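You operate a simulated robot arm through the tools that you are given. There is no shell and no other tool. Be economical: measure what you need, move in short steps, check, and stop when the job is done.

Carry out the task below with a simulated robot arm. There is one attempt and no reset: what you move stays moved.

TASK
Put two of the white tapes from the long grey shelf on the top of the steel table. Stack the orange box marked "10 AMP" from the top of the steel table on top of the orange box that says "25 AMP". Take the teal cap and leave it on the long grey shelf. Take the orange spanner and leave it on the top of the black shelf unit. Take the red tape from the middle shelf of the grey shelf unit and leave it on the ledge behind the long tank. Take the red tub from the top shelf of the grey shelf unit and put it on the black book. Put the box marked "plugs" from the top of the long green bench on the top of the wide steel bench and the box labelled "nuts" on the shelf of the long green bench. Put the blue padlock from the top of the grey bench on top of the cardboard box there and the red padlock on the loose gauge there. Pull the door open. Any order will do.

It is judged by the outcome, as a careful person would: the job done as asked, and still so three seconds after it is handed in. It fails if anything else is knocked over, pushed out of place, dropped, spilled or broken. A push-on lid holds only when it is set on centred and level and pressed home; a screw cap is set on level and turned clockwise until tight.

THE ROBOT
A 6-joint arm with a fingered hand on a trunk, on a base that drives. Base frame: it is fixed to the floor where the robot stands at the start and does not move with it; the origin is under the middle of the robot, x ahead of it, y to its left, z up; the surface under the hand at the start is at about z = 740. Units: mm, degrees, N and s.
With the tool pointing down near the work surface it reaches from about 360 to 760 mm from the robot's upright axis, wherever it stands. Its first joint turns from -166.0 to 166.0 degrees. Places, roughly: black book [-1750, 4750, 750]; cardboard box [-1750, 5750, 1000]; door [-2500, 8300, 1000]; ledge behind the long tank (20x169 cm) [-1400, 1640, 380]; long grey shelf [600, -300, 700]; loose gauge [-2000, 5750, 750]; nuts box, plugs box, white box [-2500, 4750, 750]; orange box [250, 2000, 750]; orange spanner [250, 2750, 1000]; padlock [-1750, 5500, 750]; red tape (7x7x2 cm) [-1500, 3300, 500]; red tub [-1750, 3500, 1000]; shelf of the long green bench [-2500, 4900, 200]; teal cap (5x5x13 cm) [400, 2300, 900]; top of the black shelf unit [600, 6600, 800]; top of the steel table [400, 1600, 800]; top of the wide steel bench [-900, 7900, 800]; white tape (6x6x2 cm) [500, 0, 700]. Payload 4 kg.
Tool frame: the origin (TCP) lies between the finger pads and is the grasp point; the fingertips stand 26 mm ahead of it; z points along the fingers, y is the line along which they close. Largest opening 148 mm; the body of the gripper starts 73 mm behind the TCP. The gripper is a hand of 3 fingers: y runs from the thumb to the fingers, the wrist lies at [0, 0, -239] in the tool frame, and closing takes about 1.5 s.
Orientation is told as [roll, pitch, yaw] about the base's x, y, z axes, in that order, counted from this pose: with the fingers straight down and closing along the base's y, the tool's x points along the base's -x, its y along +y and its z along -z.

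THE INTERFACE
- The arm moves only by the tool servo_tool. Its argument "rows" is a list of rows, each an object of numbers (a shift or turn left out is 0, a gripper value left out holds the last): "wx", "wy", "wz": the turn, a rotation vector about the tool's x, y, z in degrees; "tx", "ty", "tz": the shift along the tool's x, y, z in mm; "fingers": the gripper command, from -1 (shut) to 1 (fully open), values between in proportion. In form: [{"wx": .., "wy": .., "wz": .., "tx": .., "ty": .., "tz": .., "fingers": ..}, ...]. A call has 1 to 10 rows; each row is the pose to reach, as a shift and turn from the pose commanded when the call began, along the tool's axes at that moment. Rows are played at 5 a second. More than 50 mm and 8.6 degrees between two rows, or a gripper value outside its range, and nothing of the call is played. A pose out of reach is approached as far as the arm can. The call stops where the force on the tool passes 40 N (or 10 N more than at its start, if that is more) or the arm is blocked; 0.2 s more then pass. The fingers move at their own pace (about 153 mm/s each) and stop on an object; they squeeze with about 33 N. The grip force told is the motor's: it shows also when the fingers shut on nothing. Time passes only in rows, and 0.2 s behind the last, so rows that repeat a pose let the fingers close. It gives the time, the measured TCP pose, the force on the tool (base axes), the opening and the grip force at its end, in the units of the frame above (readings bear some noise), with the torque about the TCP (base axes, N m) and any sound that the robot's microphone picked up.
- Cameras (640 x 400 px; columns grow to the right, rows downward): "scene" is now at [6.7, 162.8, 1522.2]; the picture's right is [0.01, -1.00, 0.00], its down [-0.87, -0.01, -0.49] and it looks along [0.49, 0.01, -0.87] (base axes); focal length 257 px, centre (320, 200). "wrist" rides on the gripper at [68, -39, -90] in the tool frame; the picture's right is [0.50, 0.87, 0.00], its down [-0.66, 0.38, -0.65] and it looks along [-0.57, 0.33, 0.76] (tool axes); focal length 222 px, centre (320, 200). There is no depth. A picture from a camera that has moved, and an enlarged one, comes with that camera's place and axes in the base frame and with its lens.
- snapshot(camera): a new picture of that camera. The clock stands still meanwhile.
- move_column(by): slides the trunk up (or, below 0, down) by that many mm; the arm and the scene camera ride with it, the base frame stays. It gives what a move gives, with no picture.
- roll_base(legs): drives the robot by 1 to 6 legs, each [ahead, left, turn to the left] in mm, mm and degrees, along the robot's own axes; the way and the turn of a leg run together, so that a leg with both is an arc; at most 1500 mm and 180 degrees a leg. The arm and the cameras ride along, it lands a little off, and it stops where it bumps. It gives what a move gives.
- hand_shape(shape): the hand has 3 fingers and takes this shape, open, in about a second: jaw (thumb against the fingers, like two jaws); tri (thumb and two fingers); tip (a fingertip pinch); poke (one finger out to press); point (the index stretched); flat (the hand flat); cup (the hand cupped); fist (a fist). The gripper value then closes the fingers along that shape, each until it touches; the sizes above hold for jaw. It gives what a move gives, with no picture.
- aim_head(pan, tilt): turns the head with the scene camera to pan (to the left, within 155 degrees either way) and tilt (down, from -29 to 69), counted from straight ahead of the robot. It gives what a move gives.
- enlarge(camera, box): a new picture of the part [left, top, right, bottom] of that camera's present view, enlarged. The clock stands still meanwhile.
- close_job(): hands the job in; it is judged then, once.

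Go step by step. Nothing tells you exact positions but the pictures and the camera data: compare them with the known pose of the tool, close in by small moves and look again before you grip or let go. The budget is 556 turns and 342 pictures, counting those below and the enlarged ones. Unless the task says otherwise, let go and move clear before handing in.

The tools are called after ">>>" by a JSON object that holds its "api" and its "payload". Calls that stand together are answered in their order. servo_tool: Moves the arm, as the interface text tells. Its arguments: {"type":"object","properties":{"rows":{"type":"array"}},"required":["rows"]} The other tools are called the same way: move_column (by) slides the trunk up or down; hand_shape (shape) gives the hand a shape; roll_base (legs) drives the base; aim_head (pan, tilt) turns the head that bears the scene camera; snapshot (camera) takes a picture; enlarge (camera, box) takes an enlarged picture of a part of a camera's view; close_job () hands the job in.

At the start:

```text
time: 0.0
tcp_pos: [437.4, -222.2, 1006.3]
orientation: [0.0, 0.0, 0.0]
ft_force: [0.1, 0.2, -0.1]
torque: [0.01, 0.01, 0.0]
width: 147.7
grip_force: 0.1
shape: jaw
trunk travel left (down, up): [-500.0, 90.0]
robot x, y, heading: [-0.9, -3.2, 0.3]
head pan, tilt: [0.8, 60.9]
```

scene: 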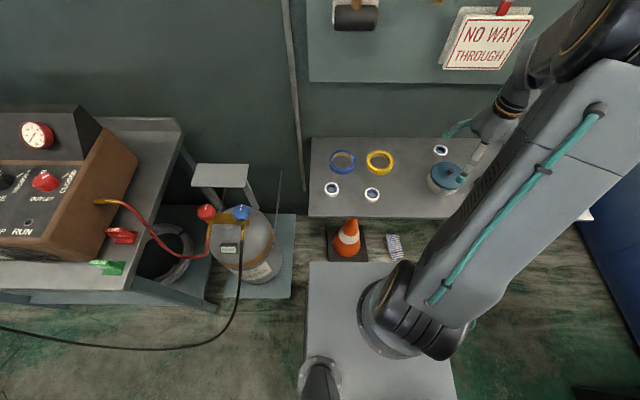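
wrist: 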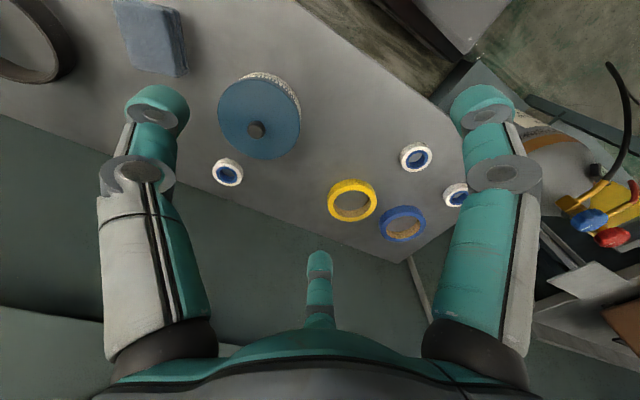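

I see three white tapes on the long grey shelf ahead, at roughly (484,130), (460,-8) and (664,-291). I'll look around first to learn the layout.

>>> {"api": "aim_head", "payload": {"pan": 80, "tilt": 25}}

```text
time: 1.5
tcp_pos: [437.2, -222.6, 1006.3]
orientation: [0.0, -0.1, 0.0]
ft_force: [-0.1, 0.2, 1.0]
torque: [0.0, 0.01, -0.01]
width: 148.0
grip_force: 0.0
shape: jaw
trunk travel left (down, up): [-500.0, 90.0]
robot x, y, heading: [0.6, 1.9, 0.1]
head pan, tilt: [80.0, 25.0]
```

>>> {"api": "snapshot", "payload": {"camera": "scene"}}

```text
339 pictures are left
camera scene: at [-42.9, 252.6, 1573.2], right [0.98, -0.17, 0.0], down [-0.07, -0.42, -0.91], along [0.16, 0.89, -0.42], focal length 257 px, centre (320, 200)
```

scene: 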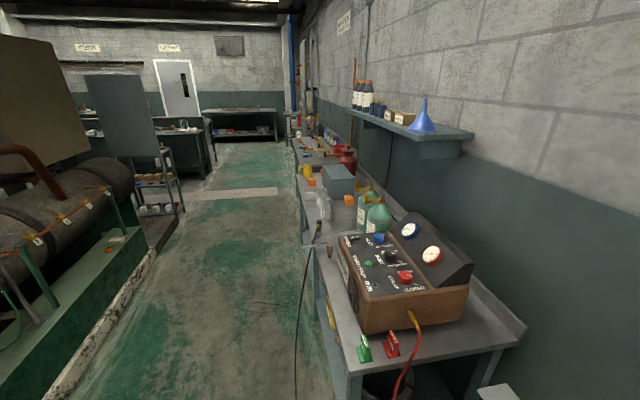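

I see an aisle running along +y with the benches on the right. I'll enlarge the far parts to tell the objects apart.

>>> {"api": "enlarge", "payload": {"camera": "scene", "box": [260, 70, 420, 250]}}

>>> {"api": "enlarge", "payload": {"camera": "scene", "box": [0, 30, 290, 230]}}

```text
2.22 times, centred on (340, 160) of scene
camera zoom: at [-42.9, 252.6, 1573.2], right [0.98, -0.17, 0.0], down [-0.07, -0.42, -0.91], along [0.16, 0.89, -0.42], focal length 570 px, centre (276, 289)
```

zoom: 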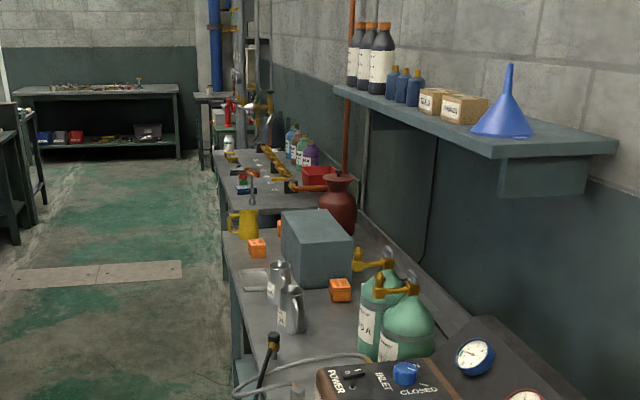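

```text
2.00 times, centred on (145, 130) of scene
camera zoom: at [-42.9, 252.6, 1573.2], right [0.98, -0.17, 0.0], down [-0.07, -0.42, -0.91], along [0.16, 0.89, -0.42], focal length 513 px, centre (670, 340)
```

zoom: 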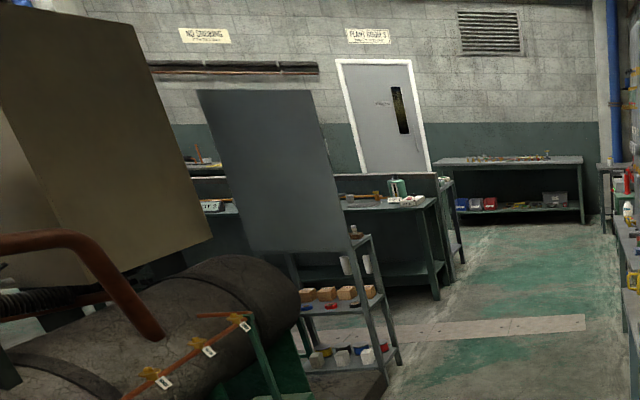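

I'll go above tape A first, with a half-height approach, and look with the wrist camera.

>>> {"api": "servo_tool", "payload": {"rows": [{"ty": 40, "tz": 0}, {"ty": 80}, {"ty": 120, "tx": -10}, {"ty": 160, "tx": -20}, {"ty": 200, "tx": -30}, {"ty": 240, "tx": -40, "tz": 20}, {"ty": 280, "tx": -47, "tz": 40}, {"ty": 320, "tx": -47, "tz": 70}, {"ty": 352, "tx": -47, "tz": 100}, {"ty": 352, "tx": -47, "tz": 120, "fingers": 0.35}]}}

>>> {"api": "snapshot", "payload": {"camera": "wrist"}}

>>> {"api": "aim_head", "payload": {"pan": 0, "tilt": 55}}

>>> {"api": "snapshot", "payload": {"camera": "scene"}}

```text
time: 3.7
tcp_pos: [485.7, 130.4, 885.5]
orientation: [0.0, 0.0, 0.0]
ft_force: [0.3, 0.2, 0.4]
torque: [0.02, 0.02, -0.02]
width: 100.4
grip_force: 0.0
shape: jaw
trunk travel left (down, up): [-500.0, 90.0]
robot x, y, heading: [1.4, -1.7, -0.1]
head pan, tilt: [80.0, 25.0]
```

```text
336 pictures are left
camera wrist: at [417.3, 89.9, 976.6], right [-0.5, 0.87, 0.0], down [0.65, 0.38, 0.65], along [0.57, 0.33, -0.76], focal length 222 px, centre (320, 200)
```

wrist: 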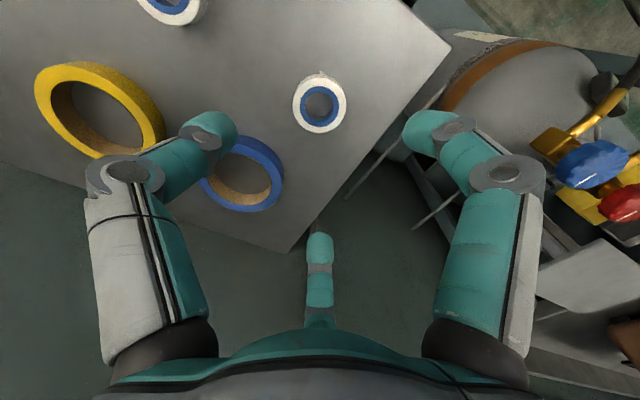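

```text
time: 5.2
tcp_pos: [483.8, 129.2, 886.0]
orientation: [-0.1, 0.0, 0.1]
ft_force: [0.9, -0.6, 0.0]
torque: [0.0, 0.05, 0.0]
width: 100.3
grip_force: 0.1
shape: jaw
trunk travel left (down, up): [-500.0, 90.0]
robot x, y, heading: [1.0, -0.4, 0.4]
head pan, tilt: [0.0, 55.0]
```

```text
335 pictures are left
camera scene: at [13.2, 162.0, 1529.2], right [0.0, -1.0, 0.0], down [-0.82, 0.0, -0.57], along [0.57, 0.0, -0.82], focal length 257 px, centre (320, 200)
```

scene: 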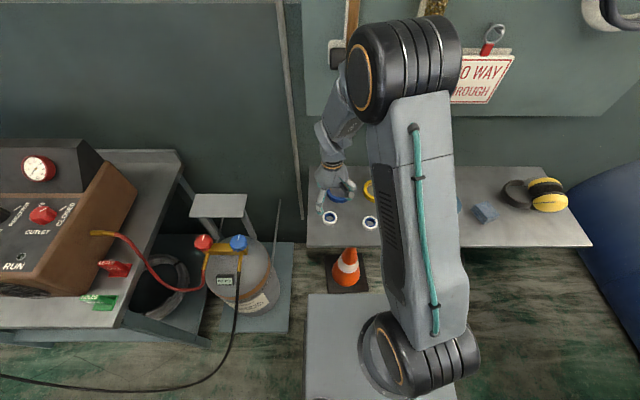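

Tape A is at about (477,125). I'll go down to it and look before gripping.

>>> {"api": "servo_tool", "payload": {"rows": [{"tx": 7, "ty": -5, "tz": 40}, {"tx": 7, "ty": -5, "tz": 75}, {"tx": 7, "ty": -5, "tz": 100}, {"tx": 7, "ty": -5, "tz": 112}]}}

>>> {"api": "snapshot", "payload": {"camera": "wrist"}}

```text
time: 6.2
tcp_pos: [477.0, 123.8, 775.4]
orientation: [0.0, 0.0, 0.0]
ft_force: [0.2, -0.1, -0.2]
torque: [0.03, 0.0, 0.01]
width: 100.2
grip_force: 0.1
shape: jaw
trunk travel left (down, up): [-500.0, 90.0]
robot x, y, heading: [-0.6, 0.8, 0.2]
head pan, tilt: [0.0, 55.0]
```

```text
334 pictures are left
camera wrist: at [410.5, 84.6, 866.2], right [-0.5, 0.87, 0.0], down [0.65, 0.38, 0.65], along [0.57, 0.33, -0.76], focal length 222 px, centre (320, 200)
```

wrist: 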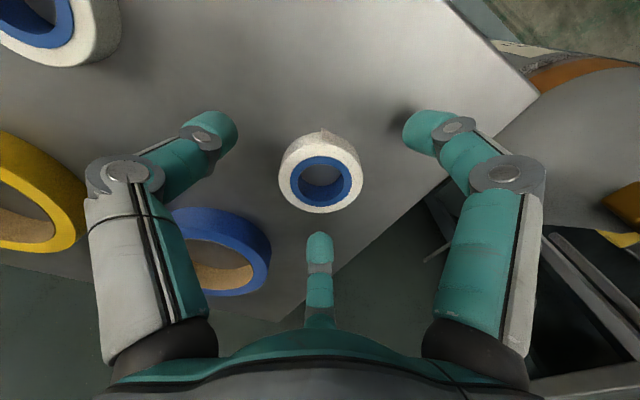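

The tape is well centred between the three fingers. I'll lower the last bit and close.

>>> {"api": "servo_tool", "payload": {"rows": [{"tz": 7}, {"tz": 7, "fingers": -1}, {"tz": 7}, {"tz": 7}, {"tz": 7}, {"tz": 7}, {"tz": 7}, {"tz": 7}, {"tz": 7}]}}

>>> {"api": "snapshot", "payload": {"camera": "wrist"}}

```text
time: 8.2
tcp_pos: [476.5, 124.0, 767.1]
orientation: [0.0, 0.0, -0.1]
ft_force: [0.2, 0.0, -0.2]
torque: [-0.02, 0.01, -0.03]
width: 41.9
grip_force: 32.8
shape: jaw
trunk travel left (down, up): [-500.0, 90.0]
robot x, y, heading: [0.2, 3.6, -0.1]
head pan, tilt: [0.0, 55.0]
```

```text
333 pictures are left
camera wrist: at [410.3, 84.5, 859.0], right [-0.5, 0.87, 0.0], down [0.66, 0.38, 0.65], along [0.57, 0.33, -0.76], focal length 222 px, centre (320, 200)
```

wrist: 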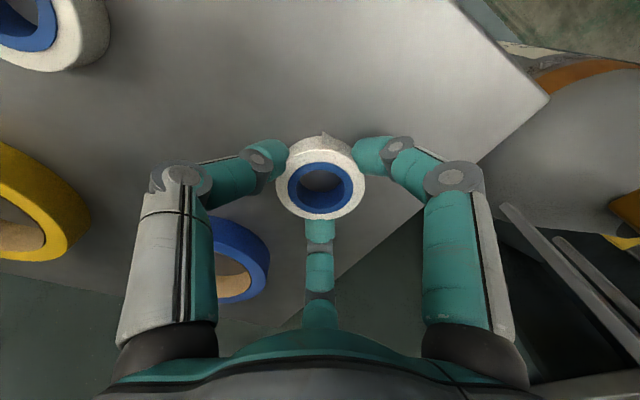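

Tape A is held firmly. I'll lift it and look behind before backing into the aisle.

>>> {"api": "servo_tool", "payload": {"rows": [{"tz": -30}, {"tz": -70}, {"tz": -110}, {"tz": -150}, {"tz": -190}, {"tz": -230}]}}

>>> {"api": "aim_head", "payload": {"pan": 145, "tilt": 30}}

>>> {"api": "snapshot", "payload": {"camera": "scene"}}

```text
time: 9.7
tcp_pos: [477.0, 124.4, 998.4]
orientation: [0.0, 0.0, 0.1]
ft_force: [-0.4, 0.1, -0.4]
torque: [0.02, -0.02, 0.02]
width: 42.0
grip_force: 32.9
shape: jaw
trunk travel left (down, up): [-500.0, 90.0]
robot x, y, heading: [-2.5, 0.6, 0.2]
head pan, tilt: [0.0, 55.0]
```

```text
time: 11.9
tcp_pos: [476.9, 124.5, 998.4]
orientation: [-0.1, 0.0, 0.0]
ft_force: [-1.0, -0.6, 0.0]
torque: [-0.03, 0.0, -0.01]
width: 41.8
grip_force: 33.4
shape: jaw
trunk travel left (down, up): [-500.0, 90.0]
robot x, y, heading: [-4.0, 6.7, 0.1]
head pan, tilt: [145.0, 30.0]
```

```text
332 pictures are left
camera scene: at [-133.0, 213.9, 1565.3], right [0.57, 0.82, 0.0], down [0.41, -0.29, -0.87], along [-0.71, 0.5, -0.5], focal length 257 px, centre (320, 200)
```

scene: 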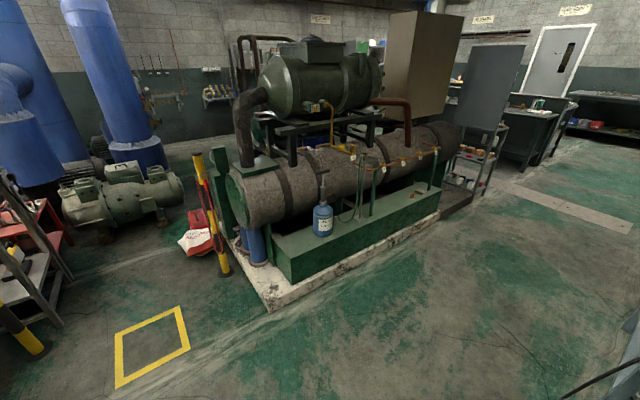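

The aisle is clear. I'll back off 480 mm, then go left 1650 mm to face the steel table.

>>> {"api": "roll_base", "payload": {"legs": [[-480, 0, 0], [0, 1200, 0], [0, 450, 0]]}}

>>> {"api": "aim_head", "payload": {"pan": 0, "tilt": 35}}

>>> {"api": "snapshot", "payload": {"camera": "scene"}}

```text
time: 22.7
tcp_pos: [-10.4, 1769.6, 999.1]
orientation: [-0.1, 0.1, 0.5]
ft_force: [-0.2, 0.2, 0.5]
torque: [-0.04, 0.0, 0.03]
width: 41.7
grip_force: 32.8
shape: jaw
trunk travel left (down, up): [-500.0, 90.0]
robot x, y, heading: [-483.3, 1644.8, 0.6]
head pan, tilt: [145.0, 30.0]
```

```text
time: 25.0
tcp_pos: [-9.7, 1770.1, 998.7]
orientation: [0.0, -0.1, 0.4]
ft_force: [-0.3, -0.4, 0.8]
torque: [0.0, -0.01, -0.02]
width: 41.9
grip_force: 33.1
shape: jaw
trunk travel left (down, up): [-500.0, 90.0]
robot x, y, heading: [-487.3, 1639.4, 0.5]
head pan, tilt: [0.0, 35.0]
```

```text
331 pictures are left
camera scene: at [-458.6, 1803.6, 1557.5], right [0.01, -1.0, 0.0], down [-0.57, -0.01, -0.82], along [0.82, 0.01, -0.57], focal length 257 px, centre (320, 200)
```

scene: 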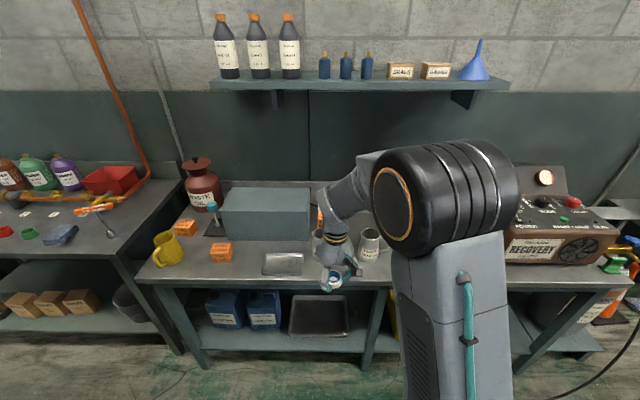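

Now I see the whole steel table. I'll enlarge the work part to find the labels and a free spot.

>>> {"api": "enlarge", "payload": {"camera": "scene", "box": [130, 140, 400, 310]}}

>>> {"api": "enlarge", "payload": {"camera": "scene", "box": [0, 140, 200, 265]}}

```text
2.35 times, centred on (265, 225) of scene
camera zoom: at [-458.6, 1803.6, 1557.5], right [0.01, -1.0, 0.0], down [-0.57, -0.01, -0.82], along [0.82, 0.01, -0.57], focal length 604 px, centre (449, 141)
```

zoom: 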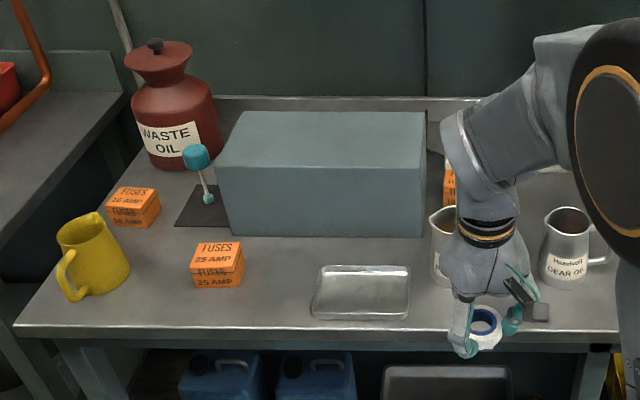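

```text
3.20 times, centred on (100, 202) of scene
camera zoom: at [-458.6, 1803.6, 1557.5], right [0.01, -1.0, 0.0], down [-0.57, -0.01, -0.82], along [0.82, 0.01, -0.57], focal length 821 px, centre (1024, 192)
```

zoom: 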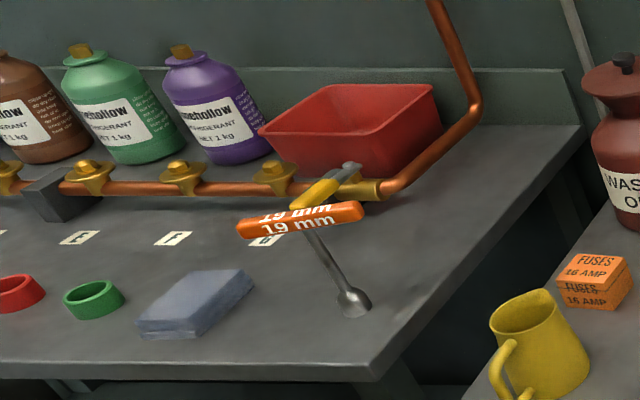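

The "25 AMP" box is front-centre and "16 AMP" left; the one half hidden behind the grey box must be "10 AMP". I'll drive closer, so the tool hangs over the free strip between the 25 AMP box and the tray.

>>> {"api": "roll_base", "payload": {"legs": [[0, 340, 0], [230, 0, 0]]}}

>>> {"api": "snapshot", "payload": {"camera": "wrist"}}

>>> {"api": "aim_head", "payload": {"pan": 0, "tilt": 45}}

>>> {"api": "snapshot", "payload": {"camera": "scene"}}

```text
time: 28.6
tcp_pos: [214.6, 2113.6, 999.3]
orientation: [-0.1, 0.0, 0.4]
ft_force: [-0.2, -0.3, -0.6]
torque: [-0.03, 0.03, 0.0]
width: 41.7
grip_force: 32.8
shape: jaw
trunk travel left (down, up): [-500.0, 90.0]
robot x, y, heading: [-261.3, 1989.0, 0.4]
head pan, tilt: [0.0, 35.0]
```

```text
328 pictures are left
camera wrist: at [148.4, 2072.6, 1089.1], right [-0.51, 0.86, 0.0], down [0.65, 0.38, 0.65], along [0.56, 0.33, -0.76], focal length 222 px, centre (320, 200)
```

wrist: 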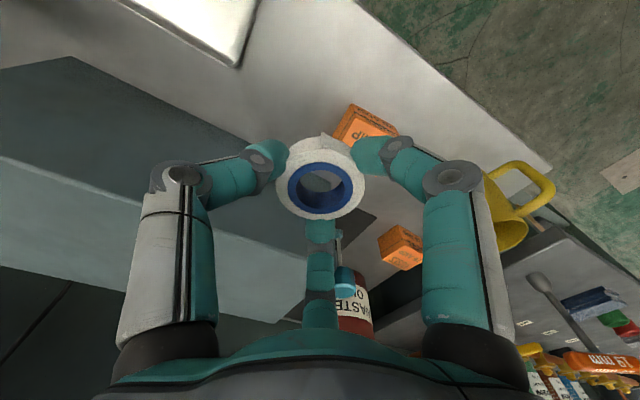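

```text
time: 29.3
tcp_pos: [214.8, 2113.2, 998.0]
orientation: [0.0, 0.1, 0.4]
ft_force: [-0.1, -0.1, 0.3]
torque: [0.0, 0.02, -0.01]
width: 41.8
grip_force: 33.2
shape: jaw
trunk travel left (down, up): [-500.0, 90.0]
robot x, y, heading: [-265.7, 1985.9, 0.1]
head pan, tilt: [0.0, 45.0]
```

```text
327 pictures are left
camera scene: at [-240.1, 2147.5, 1542.7], right [0.01, -1.0, 0.0], down [-0.71, -0.01, -0.71], along [0.71, 0.01, -0.71], focal length 257 px, centre (320, 200)
```

scene: 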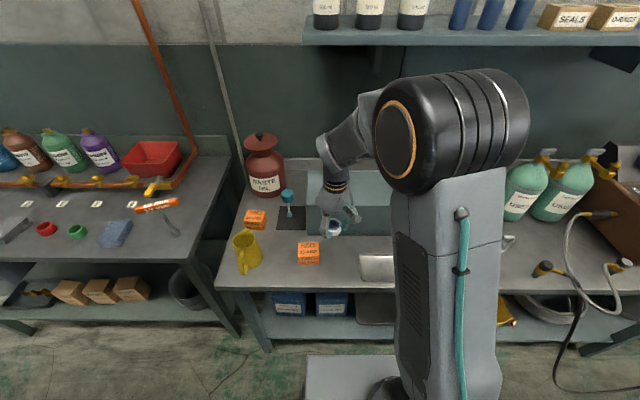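

Table top looks to be at z≈790, with the free strip centred near (215, 2092). I'll lower to just above and look.

>>> {"api": "servo_tool", "payload": {"rows": [{"ty": -21, "tz": 30}, {"ty": -21, "tz": 70}, {"ty": -21, "tz": 110}, {"ty": -21, "tz": 150}]}}

>>> {"api": "snapshot", "payload": {"camera": "wrist"}}

>>> {"api": "enlarge", "payload": {"camera": "scene", "box": [220, 150, 400, 310]}}

```text
time: 30.3
tcp_pos: [215.8, 2092.3, 847.2]
orientation: [0.0, 0.0, 0.5]
ft_force: [0.5, 0.2, 0.6]
torque: [0.04, 0.04, -0.03]
width: 41.5
grip_force: 33.1
shape: jaw
trunk travel left (down, up): [-500.0, 90.0]
robot x, y, heading: [-262.1, 1987.7, 0.4]
head pan, tilt: [0.0, 45.0]
```

```text
326 pictures are left
camera wrist: at [148.1, 2051.3, 938.4], right [-0.51, 0.86, 0.0], down [0.65, 0.38, 0.65], along [0.56, 0.33, -0.76], focal length 222 px, centre (320, 200)
```

wrist: 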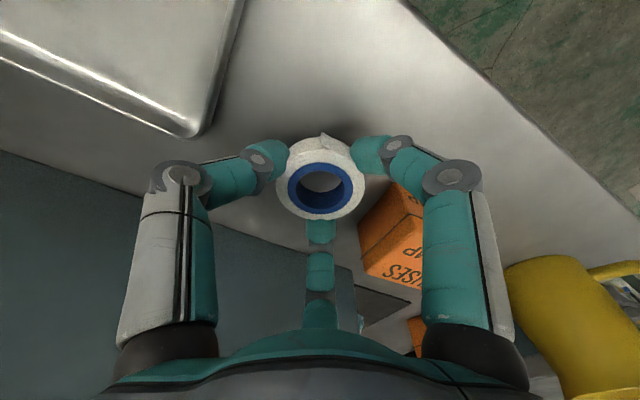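

```text
2.50 times, centred on (310, 230) of scene
camera zoom: at [-240.0, 2147.5, 1542.7], right [0.01, -1.0, 0.0], down [-0.71, -0.01, -0.71], along [0.71, 0.01, -0.71], focal length 642 px, centre (345, 125)
```

zoom: 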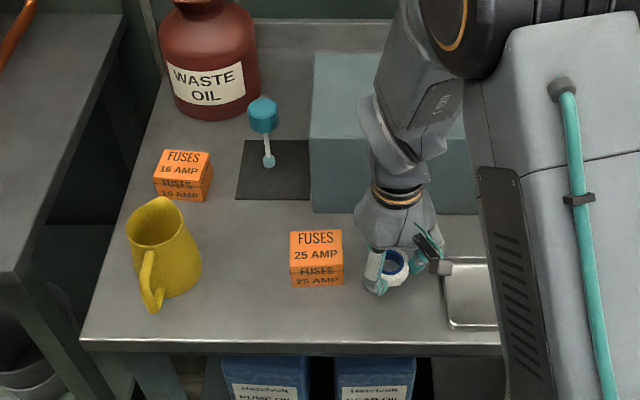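

There is clearance to the tray and box; I'll shift 15 mm towards the front and descend slowly until contact.

>>> {"api": "servo_tool", "payload": {"rows": [{"tx": 8, "ty": -2, "tz": 8}, {"tx": 15, "ty": -3, "tz": 16}, {"tx": 15, "ty": -3, "tz": 20}, {"tx": 15, "ty": -3, "tz": 22}, {"tx": 15, "ty": -3, "tz": 24}, {"tx": 15, "ty": -3, "tz": 26}, {"tx": 15, "ty": -3, "tz": 28}, {"tx": 15, "ty": -3, "tz": 30}, {"tx": 15, "ty": -3, "tz": 32}, {"tx": 15, "ty": -3, "tz": 34}]}}

```text
time: 31.7
tcp_pos: [200.7, 2089.8, 826.4]
orientation: [0.1, -0.4, 0.4]
ft_force: [-5.4, -1.8, 28.3]
torque: [-0.15, 0.17, -0.07]
width: 43.2
grip_force: 33.2
shape: jaw
trunk travel left (down, up): [-500.0, 90.0]
robot x, y, heading: [-259.1, 1985.5, 0.5]
head pan, tilt: [0.0, 45.0]
stopped in row 6: the force on the tool passed its limit at 44 N (the readings are from after the stop); the commanded pose is now the measured one
```

Contact: table top is at about z=799. I'll open slightly and rise.

>>> {"api": "servo_tool", "payload": {"rows": [{"tz": -1, "fingers": -0.1}, {"tz": -1}, {"tz": -1}, {"tz": -30}, {"tz": -70}, {"tz": -110}, {"tz": -150}]}}

>>> {"api": "snapshot", "payload": {"camera": "wrist"}}

>>> {"api": "aim_head", "payload": {"pan": -25, "tilt": 35}}

>>> {"api": "snapshot", "payload": {"camera": "scene"}}

```text
time: 33.3
tcp_pos: [200.7, 2089.7, 974.5]
orientation: [-0.1, -0.2, 0.4]
ft_force: [0.4, -0.7, -0.1]
torque: [0.0, 0.02, 0.01]
width: 66.0
grip_force: 0.0
shape: jaw
trunk travel left (down, up): [-500.0, 90.0]
robot x, y, heading: [-262.1, 1980.7, 0.0]
head pan, tilt: [0.0, 45.0]
```

```text
324 pictures are left
camera wrist: at [134.2, 2048.3, 1065.4], right [-0.51, 0.86, 0.0], down [0.65, 0.38, 0.66], along [0.57, 0.33, -0.75], focal length 222 px, centre (320, 200)
```

wrist: 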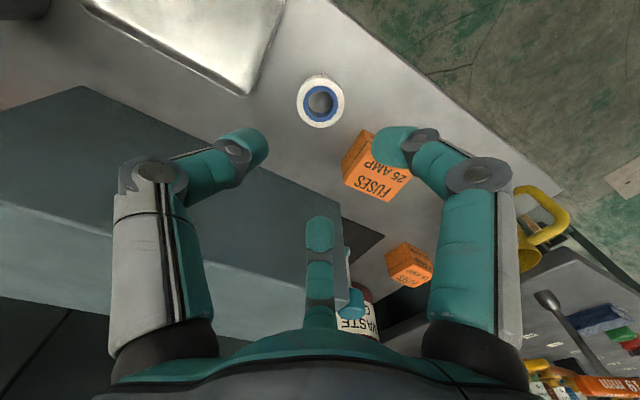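

```text
time: 34.1
tcp_pos: [201.4, 2089.4, 975.1]
orientation: [0.2, -0.2, 0.4]
ft_force: [0.4, -0.2, 0.1]
torque: [-0.01, -0.01, -0.03]
width: 66.4
grip_force: 0.1
shape: jaw
trunk travel left (down, up): [-500.0, 90.0]
robot x, y, heading: [-260.9, 1983.7, 0.2]
head pan, tilt: [-25.0, 35.0]
```

```text
323 pictures are left
camera scene: at [-241.4, 2110.3, 1557.4], right [-0.42, -0.91, 0.0], down [-0.52, 0.24, -0.82], along [0.74, -0.34, -0.57], focal length 257 px, centre (320, 200)
```

scene: 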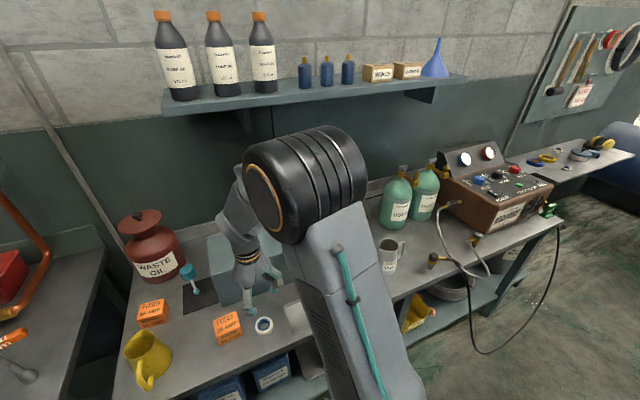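

The tape stands well. Next the teal cap at about (418, 2273, top ~920), between the grey box and the oil jar. I'll raise, turn the hand 60° for finger clearance and shift the base left.

>>> {"api": "servo_tool", "payload": {"rows": [{"tz": -30, "wz": -8}, {"tz": -60, "wz": -16}, {"tz": -80, "wz": -24}, {"tz": -80, "wz": -32}, {"tz": -80, "wz": -40}, {"tz": -80, "wz": -48}, {"tz": -80, "wz": -56}, {"tz": -80, "wz": -62}]}}

>>> {"api": "roll_base", "payload": {"legs": [[0, 200, 0]]}}

>>> {"api": "snapshot", "payload": {"camera": "wrist"}}

>>> {"api": "aim_head", "payload": {"pan": 0, "tilt": 40}}

>>> {"api": "snapshot", "payload": {"camera": "scene"}}

```text
time: 36.0
tcp_pos: [200.8, 2090.5, 1054.3]
orientation: [-0.2, -0.1, 62.5]
ft_force: [-0.7, 0.4, -0.4]
torque: [0.02, 0.02, -0.03]
width: 66.3
grip_force: 0.1
shape: jaw
trunk travel left (down, up): [-500.0, 90.0]
robot x, y, heading: [-262.6, 1987.9, 0.4]
head pan, tilt: [-25.0, 35.0]
```

```text
time: 37.5
tcp_pos: [198.8, 2289.1, 1054.5]
orientation: [-0.2, -0.2, 62.5]
ft_force: [-0.6, 0.4, -0.9]
torque: [0.0, 0.0, -0.03]
width: 66.2
grip_force: 0.0
shape: jaw
trunk travel left (down, up): [-500.0, 90.0]
robot x, y, heading: [-261.6, 2182.0, 0.6]
head pan, tilt: [-25.0, 35.0]
```

```text
322 pictures are left
camera wrist: at [202.6, 2210.3, 1145.1], right [-1.0, -0.04, 0.0], down [-0.04, 0.76, 0.65], along [-0.02, 0.65, -0.76], focal length 222 px, centre (320, 200)
```

wrist: 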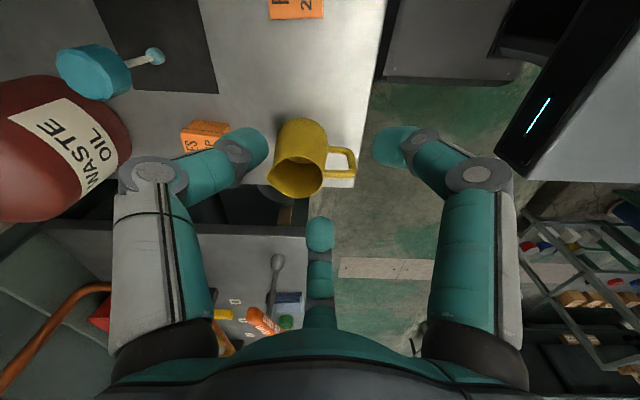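

```text
time: 38.4
tcp_pos: [199.2, 2289.1, 1053.3]
orientation: [-0.2, -0.2, 62.5]
ft_force: [0.1, -0.1, -1.0]
torque: [-0.03, -0.01, 0.0]
width: 66.4
grip_force: 0.0
shape: jaw
trunk travel left (down, up): [-500.0, 90.0]
robot x, y, heading: [-265.8, 2185.8, 0.5]
head pan, tilt: [0.0, 40.0]
```

```text
321 pictures are left
camera scene: at [-238.1, 2347.1, 1549.9], right [0.01, -1.0, 0.0], down [-0.64, 0.0, -0.77], along [0.77, 0.01, -0.64], focal length 257 px, centre (320, 200)
```

scene: 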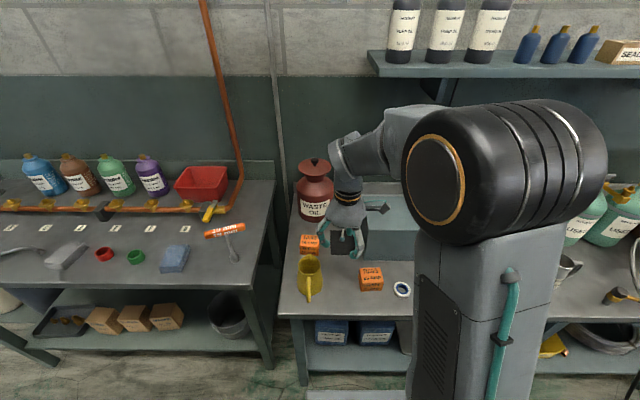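

I'll move over the cap, estimated at (414, 2265), staying high, then look.

>>> {"api": "servo_tool", "payload": {"rows": [{"ty": -40, "tz": -20, "fingers": 0.1}, {"ty": -80, "tx": -10, "tz": -20}, {"ty": -120, "tx": -30, "tz": -20}, {"ty": -160, "tx": -50, "tz": -20}, {"ty": -190, "tx": -70, "tz": -10}, {"ty": -202, "tx": -78, "tz": 0}]}}

>>> {"api": "snapshot", "payload": {"camera": "wrist"}}

>>> {"api": "enlarge", "payload": {"camera": "scene", "box": [270, 130, 430, 290]}}

```text
time: 39.8
tcp_pos: [413.8, 2267.5, 1051.9]
orientation: [-0.5, -0.2, 62.2]
ft_force: [-0.3, 0.7, -0.6]
torque: [-0.01, -0.01, -0.02]
width: 80.5
grip_force: 0.0
shape: jaw
trunk travel left (down, up): [-500.0, 90.0]
robot x, y, heading: [-262.3, 2183.2, 0.6]
head pan, tilt: [0.0, 40.0]
```

```text
320 pictures are left
camera wrist: at [415.8, 2187.0, 1143.6], right [-1.0, -0.04, -0.01], down [-0.04, 0.76, 0.65], along [-0.02, 0.65, -0.76], focal length 222 px, centre (320, 200)
```

wrist: 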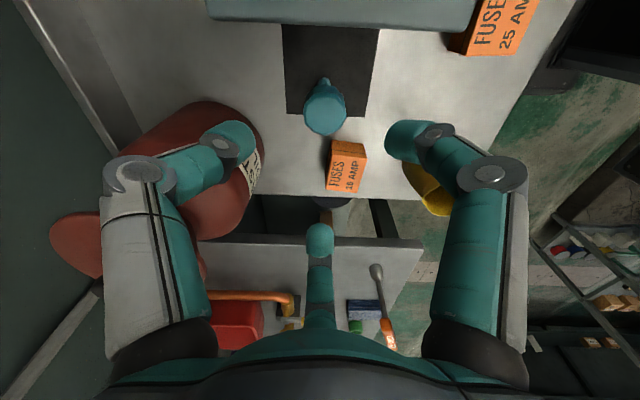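

```text
2.50 times, centred on (350, 210) of scene
camera zoom: at [-237.8, 2347.2, 1549.9], right [0.01, -1.0, 0.0], down [-0.64, -0.01, -0.77], along [0.77, 0.01, -0.64], focal length 642 px, centre (245, 175)
```

zoom: 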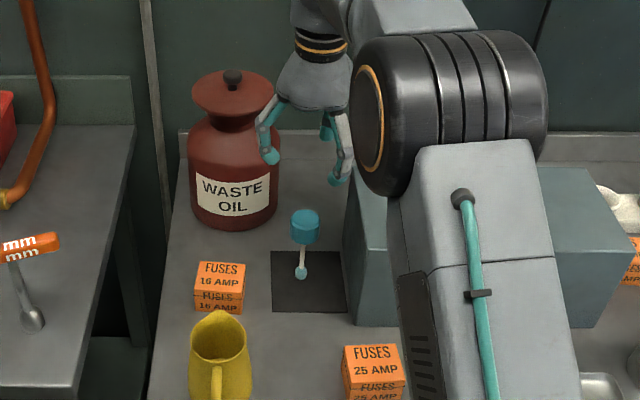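

The cap is just 8 mm off the hand's axis; I'll centre and come down to z≈975 then look again.

>>> {"api": "servo_tool", "payload": {"rows": [{"tx": 9, "tz": 30}, {"tx": 9, "tz": 55}, {"tx": 9, "tz": 78}]}}

>>> {"api": "snapshot", "payload": {"camera": "wrist"}}

>>> {"api": "enlarge", "payload": {"camera": "scene", "box": [290, 150, 390, 250]}}

```text
time: 40.6
tcp_pos: [410.3, 2257.4, 976.5]
orientation: [-0.2, -0.3, 62.5]
ft_force: [-0.9, 0.2, 0.0]
torque: [0.05, 0.01, 0.02]
width: 80.9
grip_force: 0.0
shape: jaw
trunk travel left (down, up): [-500.0, 90.0]
robot x, y, heading: [-262.8, 2185.7, 0.4]
head pan, tilt: [0.0, 40.0]
```

```text
318 pictures are left
camera wrist: at [413.9, 2178.2, 1067.3], right [-1.0, -0.04, 0.0], down [-0.04, 0.76, 0.65], along [-0.03, 0.65, -0.76], focal length 222 px, centre (320, 200)
```

wrist: 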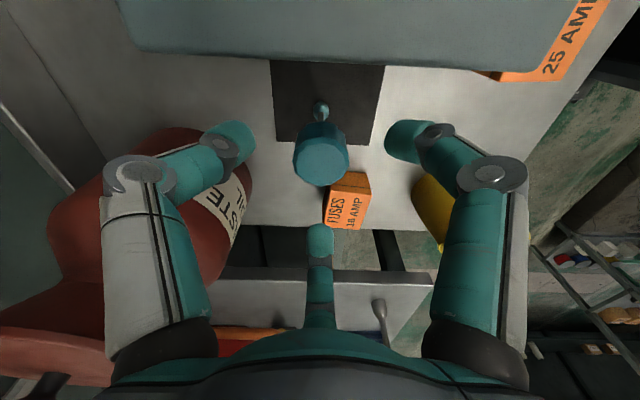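

```text
4.00 times, centred on (340, 200) of scene
camera zoom: at [-238.0, 2347.2, 1549.9], right [0.01, -1.0, 0.0], down [-0.64, -0.01, -0.77], along [0.77, 0.01, -0.64], focal length 1026 px, centre (240, 200)
```

zoom: 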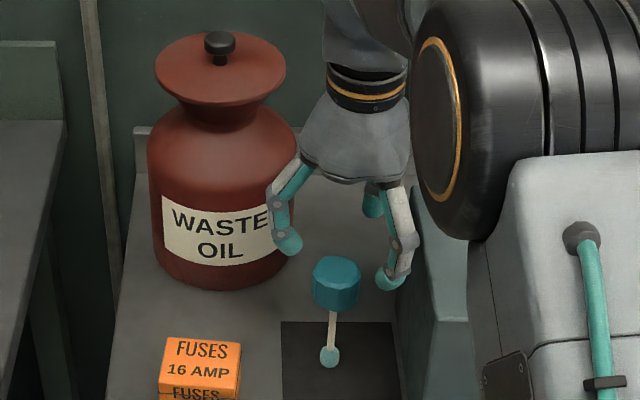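

Upright and centred. I'll go down to z≈914 and close on the cap's drum.

>>> {"api": "servo_tool", "payload": {"rows": [{"tx": -3, "ty": 1, "tz": 30}, {"tx": -3, "ty": 1, "tz": 52}, {"tx": -3, "ty": 1, "tz": 62}, {"tx": -3, "ty": 1, "tz": 62, "fingers": -1}, {"tx": -3, "ty": 1, "tz": 62}, {"tx": -3, "ty": 1, "tz": 62}, {"tx": -3, "ty": 1, "tz": 62}, {"tx": -3, "ty": 1, "tz": 62}, {"tx": -3, "ty": 1, "tz": 62}]}}

>>> {"api": "snapshot", "payload": {"camera": "wrist"}}

>>> {"api": "enlarge", "payload": {"camera": "scene", "box": [290, 150, 390, 250]}}

```text
time: 42.6
tcp_pos: [412.1, 2260.2, 915.2]
orientation: [-0.2, -0.2, 62.5]
ft_force: [-0.6, 0.9, -0.9]
torque: [0.01, -0.02, 0.0]
width: 33.0
grip_force: 32.4
shape: jaw
trunk travel left (down, up): [-500.0, 90.0]
robot x, y, heading: [-264.9, 2186.8, 0.6]
head pan, tilt: [0.0, 40.0]
```

```text
316 pictures are left
camera wrist: at [414.8, 2181.1, 1005.6], right [-1.0, -0.04, 0.0], down [-0.04, 0.76, 0.65], along [-0.03, 0.65, -0.76], focal length 222 px, centre (320, 200)
```

wrist: 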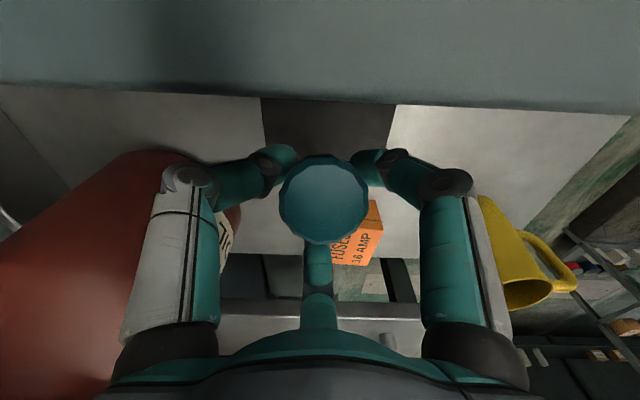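

```text
4.00 times, centred on (340, 200) of scene
camera zoom: at [-238.1, 2347.2, 1549.9], right [0.01, -1.0, 0.0], down [-0.64, -0.01, -0.77], along [0.77, 0.01, -0.64], focal length 1026 px, centre (240, 200)
```

zoom: 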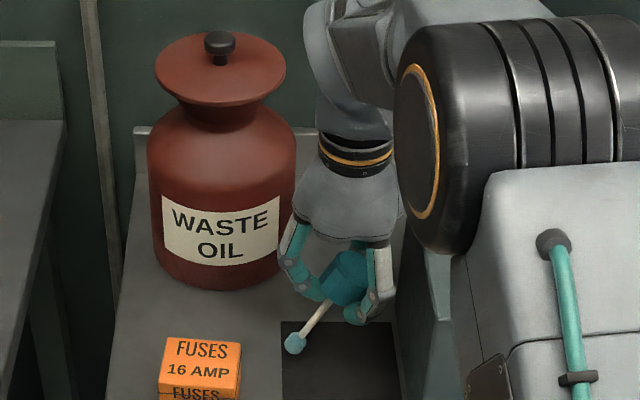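

The cap has tipped in the grip, but it is held. I'll lift straight up and look at how it sits.

>>> {"api": "servo_tool", "payload": {"rows": [{"tz": -20}, {"tz": -50}, {"tz": -90}, {"tz": -130}, {"tz": -170}, {"tz": -170}]}}

>>> {"api": "snapshot", "payload": {"camera": "wrist"}}

>>> {"api": "enlarge", "payload": {"camera": "scene", "box": [290, 100, 390, 200]}}

```text
time: 44.0
tcp_pos: [398.1, 2269.1, 1074.9]
orientation: [-0.5, -0.2, 62.2]
ft_force: [-0.2, -0.7, -0.4]
torque: [0.02, -0.02, 0.03]
width: 32.6
grip_force: 32.8
shape: jaw
out of reach, approached as far as the arm can: row 5, 6
trunk travel left (down, up): [-500.0, 90.0]
robot x, y, heading: [-264.1, 2185.8, 0.4]
head pan, tilt: [0.0, 40.0]
```

```text
314 pictures are left
camera wrist: at [400.3, 2189.5, 1167.3], right [-1.0, -0.04, -0.01], down [-0.03, 0.76, 0.65], along [-0.02, 0.65, -0.76], focal length 222 px, centre (320, 200)
```

wrist: 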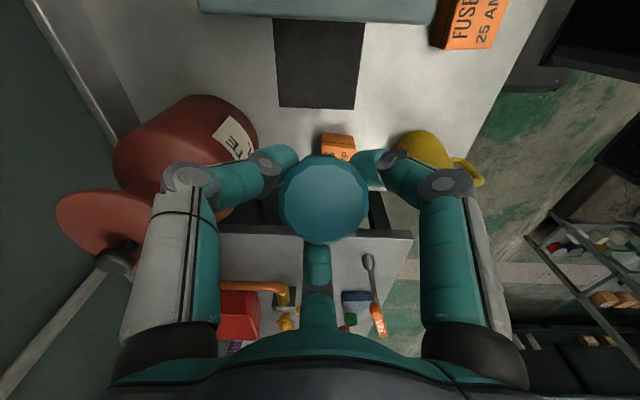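

```text
4.00 times, centred on (340, 150) of scene
camera zoom: at [-238.4, 2347.3, 1549.9], right [0.01, -1.0, 0.0], down [-0.64, -0.01, -0.77], along [0.77, 0.01, -0.64], focal length 1026 px, centre (240, 400)
```

zoom: 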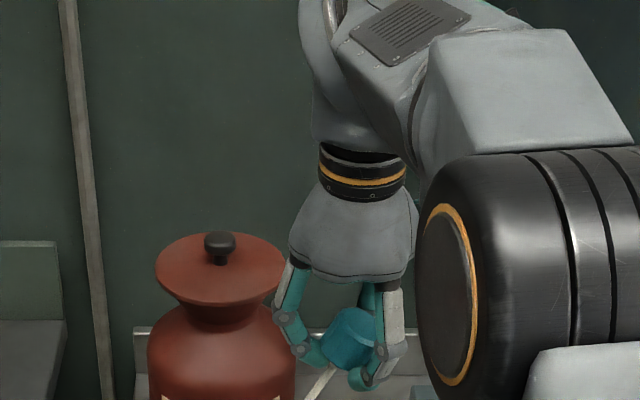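

The cap is held, rod leaning about 25° toward +y. I'll back into the aisle and drive to the long grey shelf, then straighten it and set it down.

>>> {"api": "roll_base", "payload": {"legs": [[-300, 0, 0], [0, -1300, 0], [0, -800, 0]]}}

>>> {"api": "snapshot", "payload": {"camera": "wrist"}}

>>> {"api": "snapshot", "payload": {"camera": "scene"}}

```text
time: 56.1
tcp_pos: [116.6, 170.4, 1076.4]
orientation: [-0.6, -0.2, 62.3]
ft_force: [0.4, 0.4, -0.1]
torque: [-0.01, 0.01, -0.03]
width: 32.9
grip_force: 32.9
shape: jaw
trunk travel left (down, up): [-500.0, 90.0]
robot x, y, heading: [-546.7, 86.0, 0.6]
head pan, tilt: [0.0, 40.0]
```

```text
312 pictures are left
camera wrist: at [118.2, 91.2, 1166.9], right [-1.0, -0.04, -0.01], down [-0.04, 0.76, 0.65], along [-0.02, 0.65, -0.76], focal length 222 px, centre (320, 200)
```

wrist: 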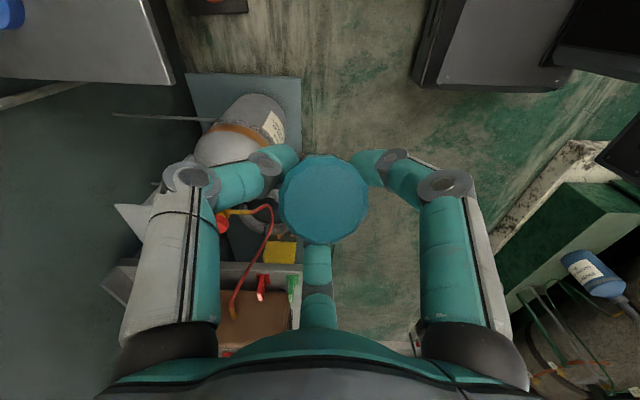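

```text
311 pictures are left
camera scene: at [-521.2, 246.4, 1549.9], right [0.01, -1.0, 0.0], down [-0.64, -0.01, -0.77], along [0.77, 0.01, -0.64], focal length 257 px, centre (320, 200)
```

scene: 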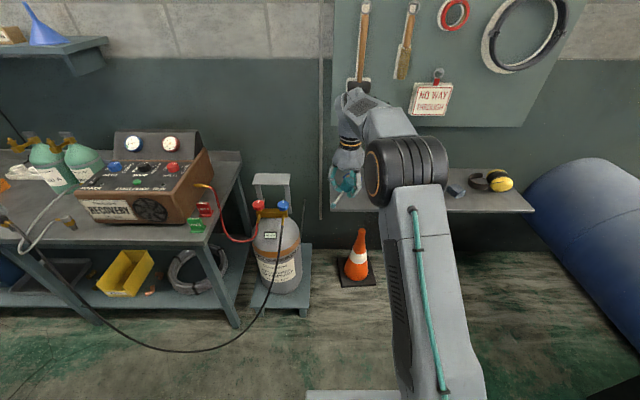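

Driving so that the hand is over the free middle of the shelf, about (535,-130).

>>> {"api": "roll_base", "payload": {"legs": [[0, -300, 0], [400, 0, 0]]}}

>>> {"api": "aim_head", "payload": {"pan": 0, "tilt": 45}}

>>> {"api": "snapshot", "payload": {"camera": "wrist"}}

>>> {"api": "enlarge", "payload": {"camera": "scene", "box": [200, 100, 460, 300]}}

```text
time: 60.2
tcp_pos: [519.5, -122.9, 1076.0]
orientation: [-0.6, -0.2, 62.2]
ft_force: [0.7, 0.2, 0.0]
torque: [0.03, -0.02, 0.02]
width: 32.8
grip_force: 33.0
shape: jaw
trunk travel left (down, up): [-500.0, 90.0]
robot x, y, heading: [-137.9, -211.7, 1.0]
head pan, tilt: [0.0, 40.0]
```

```text
time: 60.9
tcp_pos: [519.9, -123.1, 1075.3]
orientation: [-0.6, -0.2, 62.2]
ft_force: [0.4, -0.1, -0.9]
torque: [0.0, -0.02, -0.02]
width: 33.1
grip_force: 33.5
shape: jaw
trunk travel left (down, up): [-500.0, 90.0]
robot x, y, heading: [-141.0, -209.3, 0.3]
head pan, tilt: [0.0, 45.0]
```

```text
310 pictures are left
camera wrist: at [522.1, -202.7, 1166.9], right [-1.0, -0.04, -0.01], down [-0.04, 0.76, 0.65], along [-0.02, 0.65, -0.76], focal length 222 px, centre (320, 200)
```

wrist: 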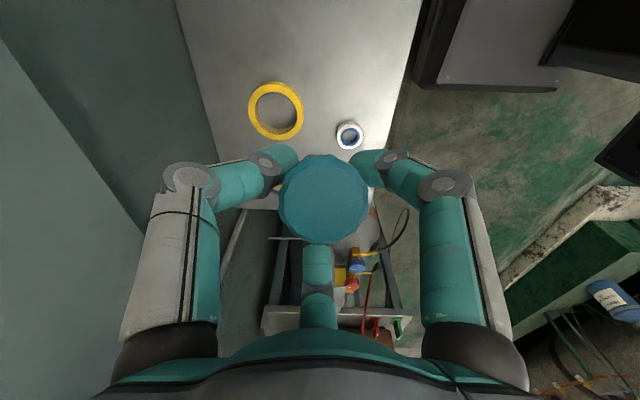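

```text
2.00 times, centred on (330, 200) of scene
camera zoom: at [-120.9, -47.2, 1542.7], right [0.01, -1.0, 0.0], down [-0.71, -0.01, -0.71], along [0.71, 0.01, -0.71], focal length 513 px, centre (300, 200)
```

zoom: 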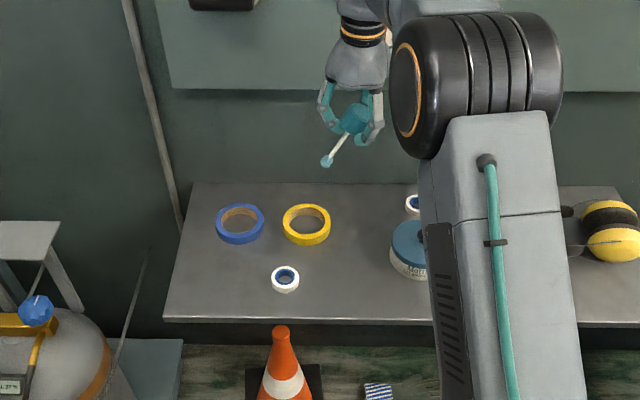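

The rod leans about 38° to +y. I'll roll the hand by -38° to set the rod upright and check.

>>> {"api": "servo_tool", "payload": {"rows": [{"wx": 3.5, "wy": 6.7, "tz": 15}, {"wx": 7, "wy": 13.4, "tz": 30}, {"wx": 10.6, "wy": 20.1, "tz": 45}, {"wx": 14.1, "wy": 26.8, "tz": 60}, {"wx": 17.7, "wy": 33.6, "tz": 75}]}}

>>> {"api": "snapshot", "payload": {"camera": "wrist"}}

>>> {"api": "enlarge", "payload": {"camera": "scene", "box": [260, 100, 420, 260]}}

```text
time: 62.1
tcp_pos: [520.9, -124.0, 999.9]
orientation: [-20.8, 32.8, 55.8]
ft_force: [0.1, 0.4, -0.1]
torque: [-0.01, 0.01, -0.01]
width: 32.9
grip_force: 33.0
shape: jaw
trunk travel left (down, up): [-500.0, 90.0]
robot x, y, heading: [-141.2, -208.7, 0.6]
head pan, tilt: [0.0, 45.0]
```

```text
308 pictures are left
camera wrist: at [522.7, -130.0, 1120.1], right [-1.0, -0.03, 0.01], down [-0.03, 1.0, 0.05], along [-0.01, 0.05, -1.0], focal length 222 px, centre (320, 200)
```

wrist: 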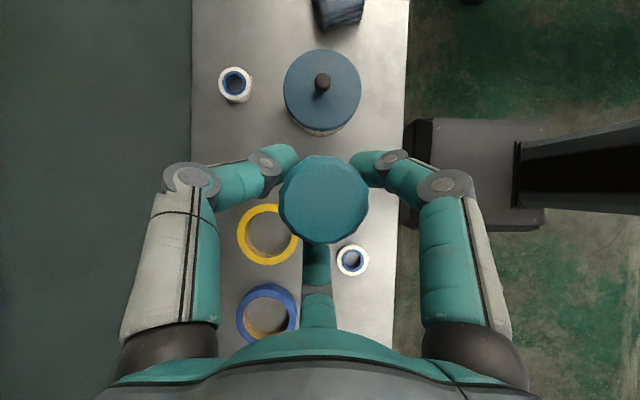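

```text
2.50 times, centred on (340, 180) of scene
camera zoom: at [-120.7, -47.1, 1542.7], right [0.01, -1.0, 0.0], down [-0.71, -0.01, -0.71], along [0.71, 0.01, -0.71], focal length 642 px, centre (270, 250)
```

zoom: 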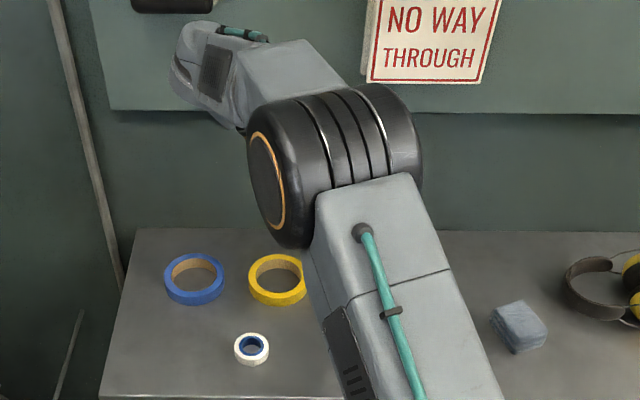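

The camera now looks straight down onto the cap's disc, so the rod is vertical. The spot under it is free; lowering to z≈875, then slowly to contact.

>>> {"api": "servo_tool", "payload": {"rows": [{"tx": -18, "ty": 9.5, "tz": 37}, {"tx": -36, "ty": 19, "tz": 74}, {"tx": -54.2, "ty": 28.6, "tz": 110.8}]}}

>>> {"api": "snapshot", "payload": {"camera": "wrist"}}

>>> {"api": "aim_head", "payload": {"pan": 15, "tilt": 45}}

>>> {"api": "snapshot", "payload": {"camera": "scene"}}

```text
time: 62.9
tcp_pos: [521.1, -143.7, 875.3]
orientation: [-20.7, 32.7, 56.0]
ft_force: [-0.4, 0.0, 0.2]
torque: [0.01, 0.0, -0.02]
width: 32.7
grip_force: 32.5
shape: jaw
trunk travel left (down, up): [-500.0, 90.0]
robot x, y, heading: [-140.4, -210.3, 0.8]
head pan, tilt: [0.0, 45.0]
```

```text
306 pictures are left
camera wrist: at [523.3, -150.5, 995.3], right [-1.0, -0.03, 0.01], down [-0.03, 1.0, 0.05], along [-0.01, 0.05, -1.0], focal length 222 px, centre (320, 200)
```

wrist: 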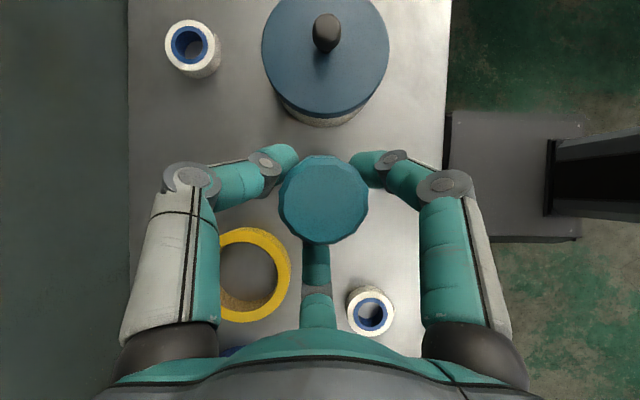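

```text
time: 63.7
tcp_pos: [521.8, -143.7, 875.6]
orientation: [-20.8, 32.8, 55.8]
ft_force: [0.4, -0.7, 0.1]
torque: [-0.02, -0.02, -0.01]
width: 32.7
grip_force: 32.7
shape: jaw
trunk travel left (down, up): [-500.0, 90.0]
robot x, y, heading: [-143.8, -210.9, 1.0]
head pan, tilt: [15.0, 45.0]
```

```text
305 pictures are left
camera scene: at [-123.9, -26.2, 1542.6], right [0.27, -0.96, 0.0], down [-0.68, -0.19, -0.71], along [0.68, 0.19, -0.71], focal length 257 px, centre (320, 200)
```

scene: 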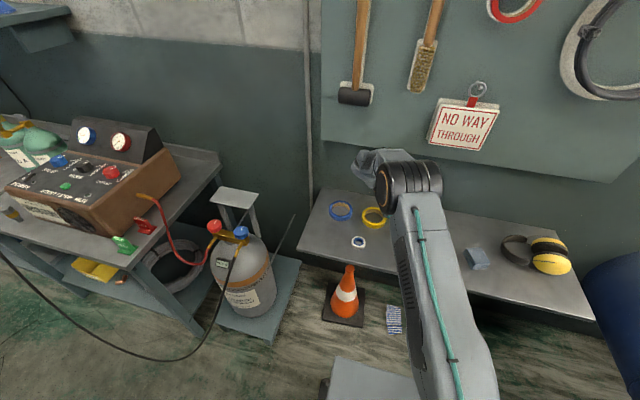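

Clear of the pot and tapes. Now slow lowering until the ball end touches.

>>> {"api": "servo_tool", "payload": {"rows": [{"tx": -3.3, "ty": 1.7, "tz": 4.7}, {"tx": -5.5, "ty": 2.9, "tz": 7.9}, {"tx": -6.5, "ty": 3.4, "tz": 9.5}, {"tx": -7.6, "ty": 4.0, "tz": 11}, {"tx": -8.7, "ty": 4.6, "tz": 12.6}, {"tx": -9.8, "ty": 5.2, "tz": 14.2}, {"tx": -10.9, "ty": 5.7, "tz": 15.8}, {"tx": -12, "ty": 6.3, "tz": 17.3}, {"tx": -13.1, "ty": 6.9, "tz": 18.9}, {"tx": -14.2, "ty": 7.5, "tz": 20.5}]}}

```text
time: 65.9
tcp_pos: [522.1, -144.1, 850.0]
orientation: [-20.7, 32.8, 55.9]
ft_force: [0.2, -0.8, 0.1]
torque: [-0.02, 0.0, -0.02]
width: 32.5
grip_force: 33.0
shape: jaw
trunk travel left (down, up): [-500.0, 90.0]
robot x, y, heading: [-139.5, -211.3, 0.5]
head pan, tilt: [15.0, 45.0]
```

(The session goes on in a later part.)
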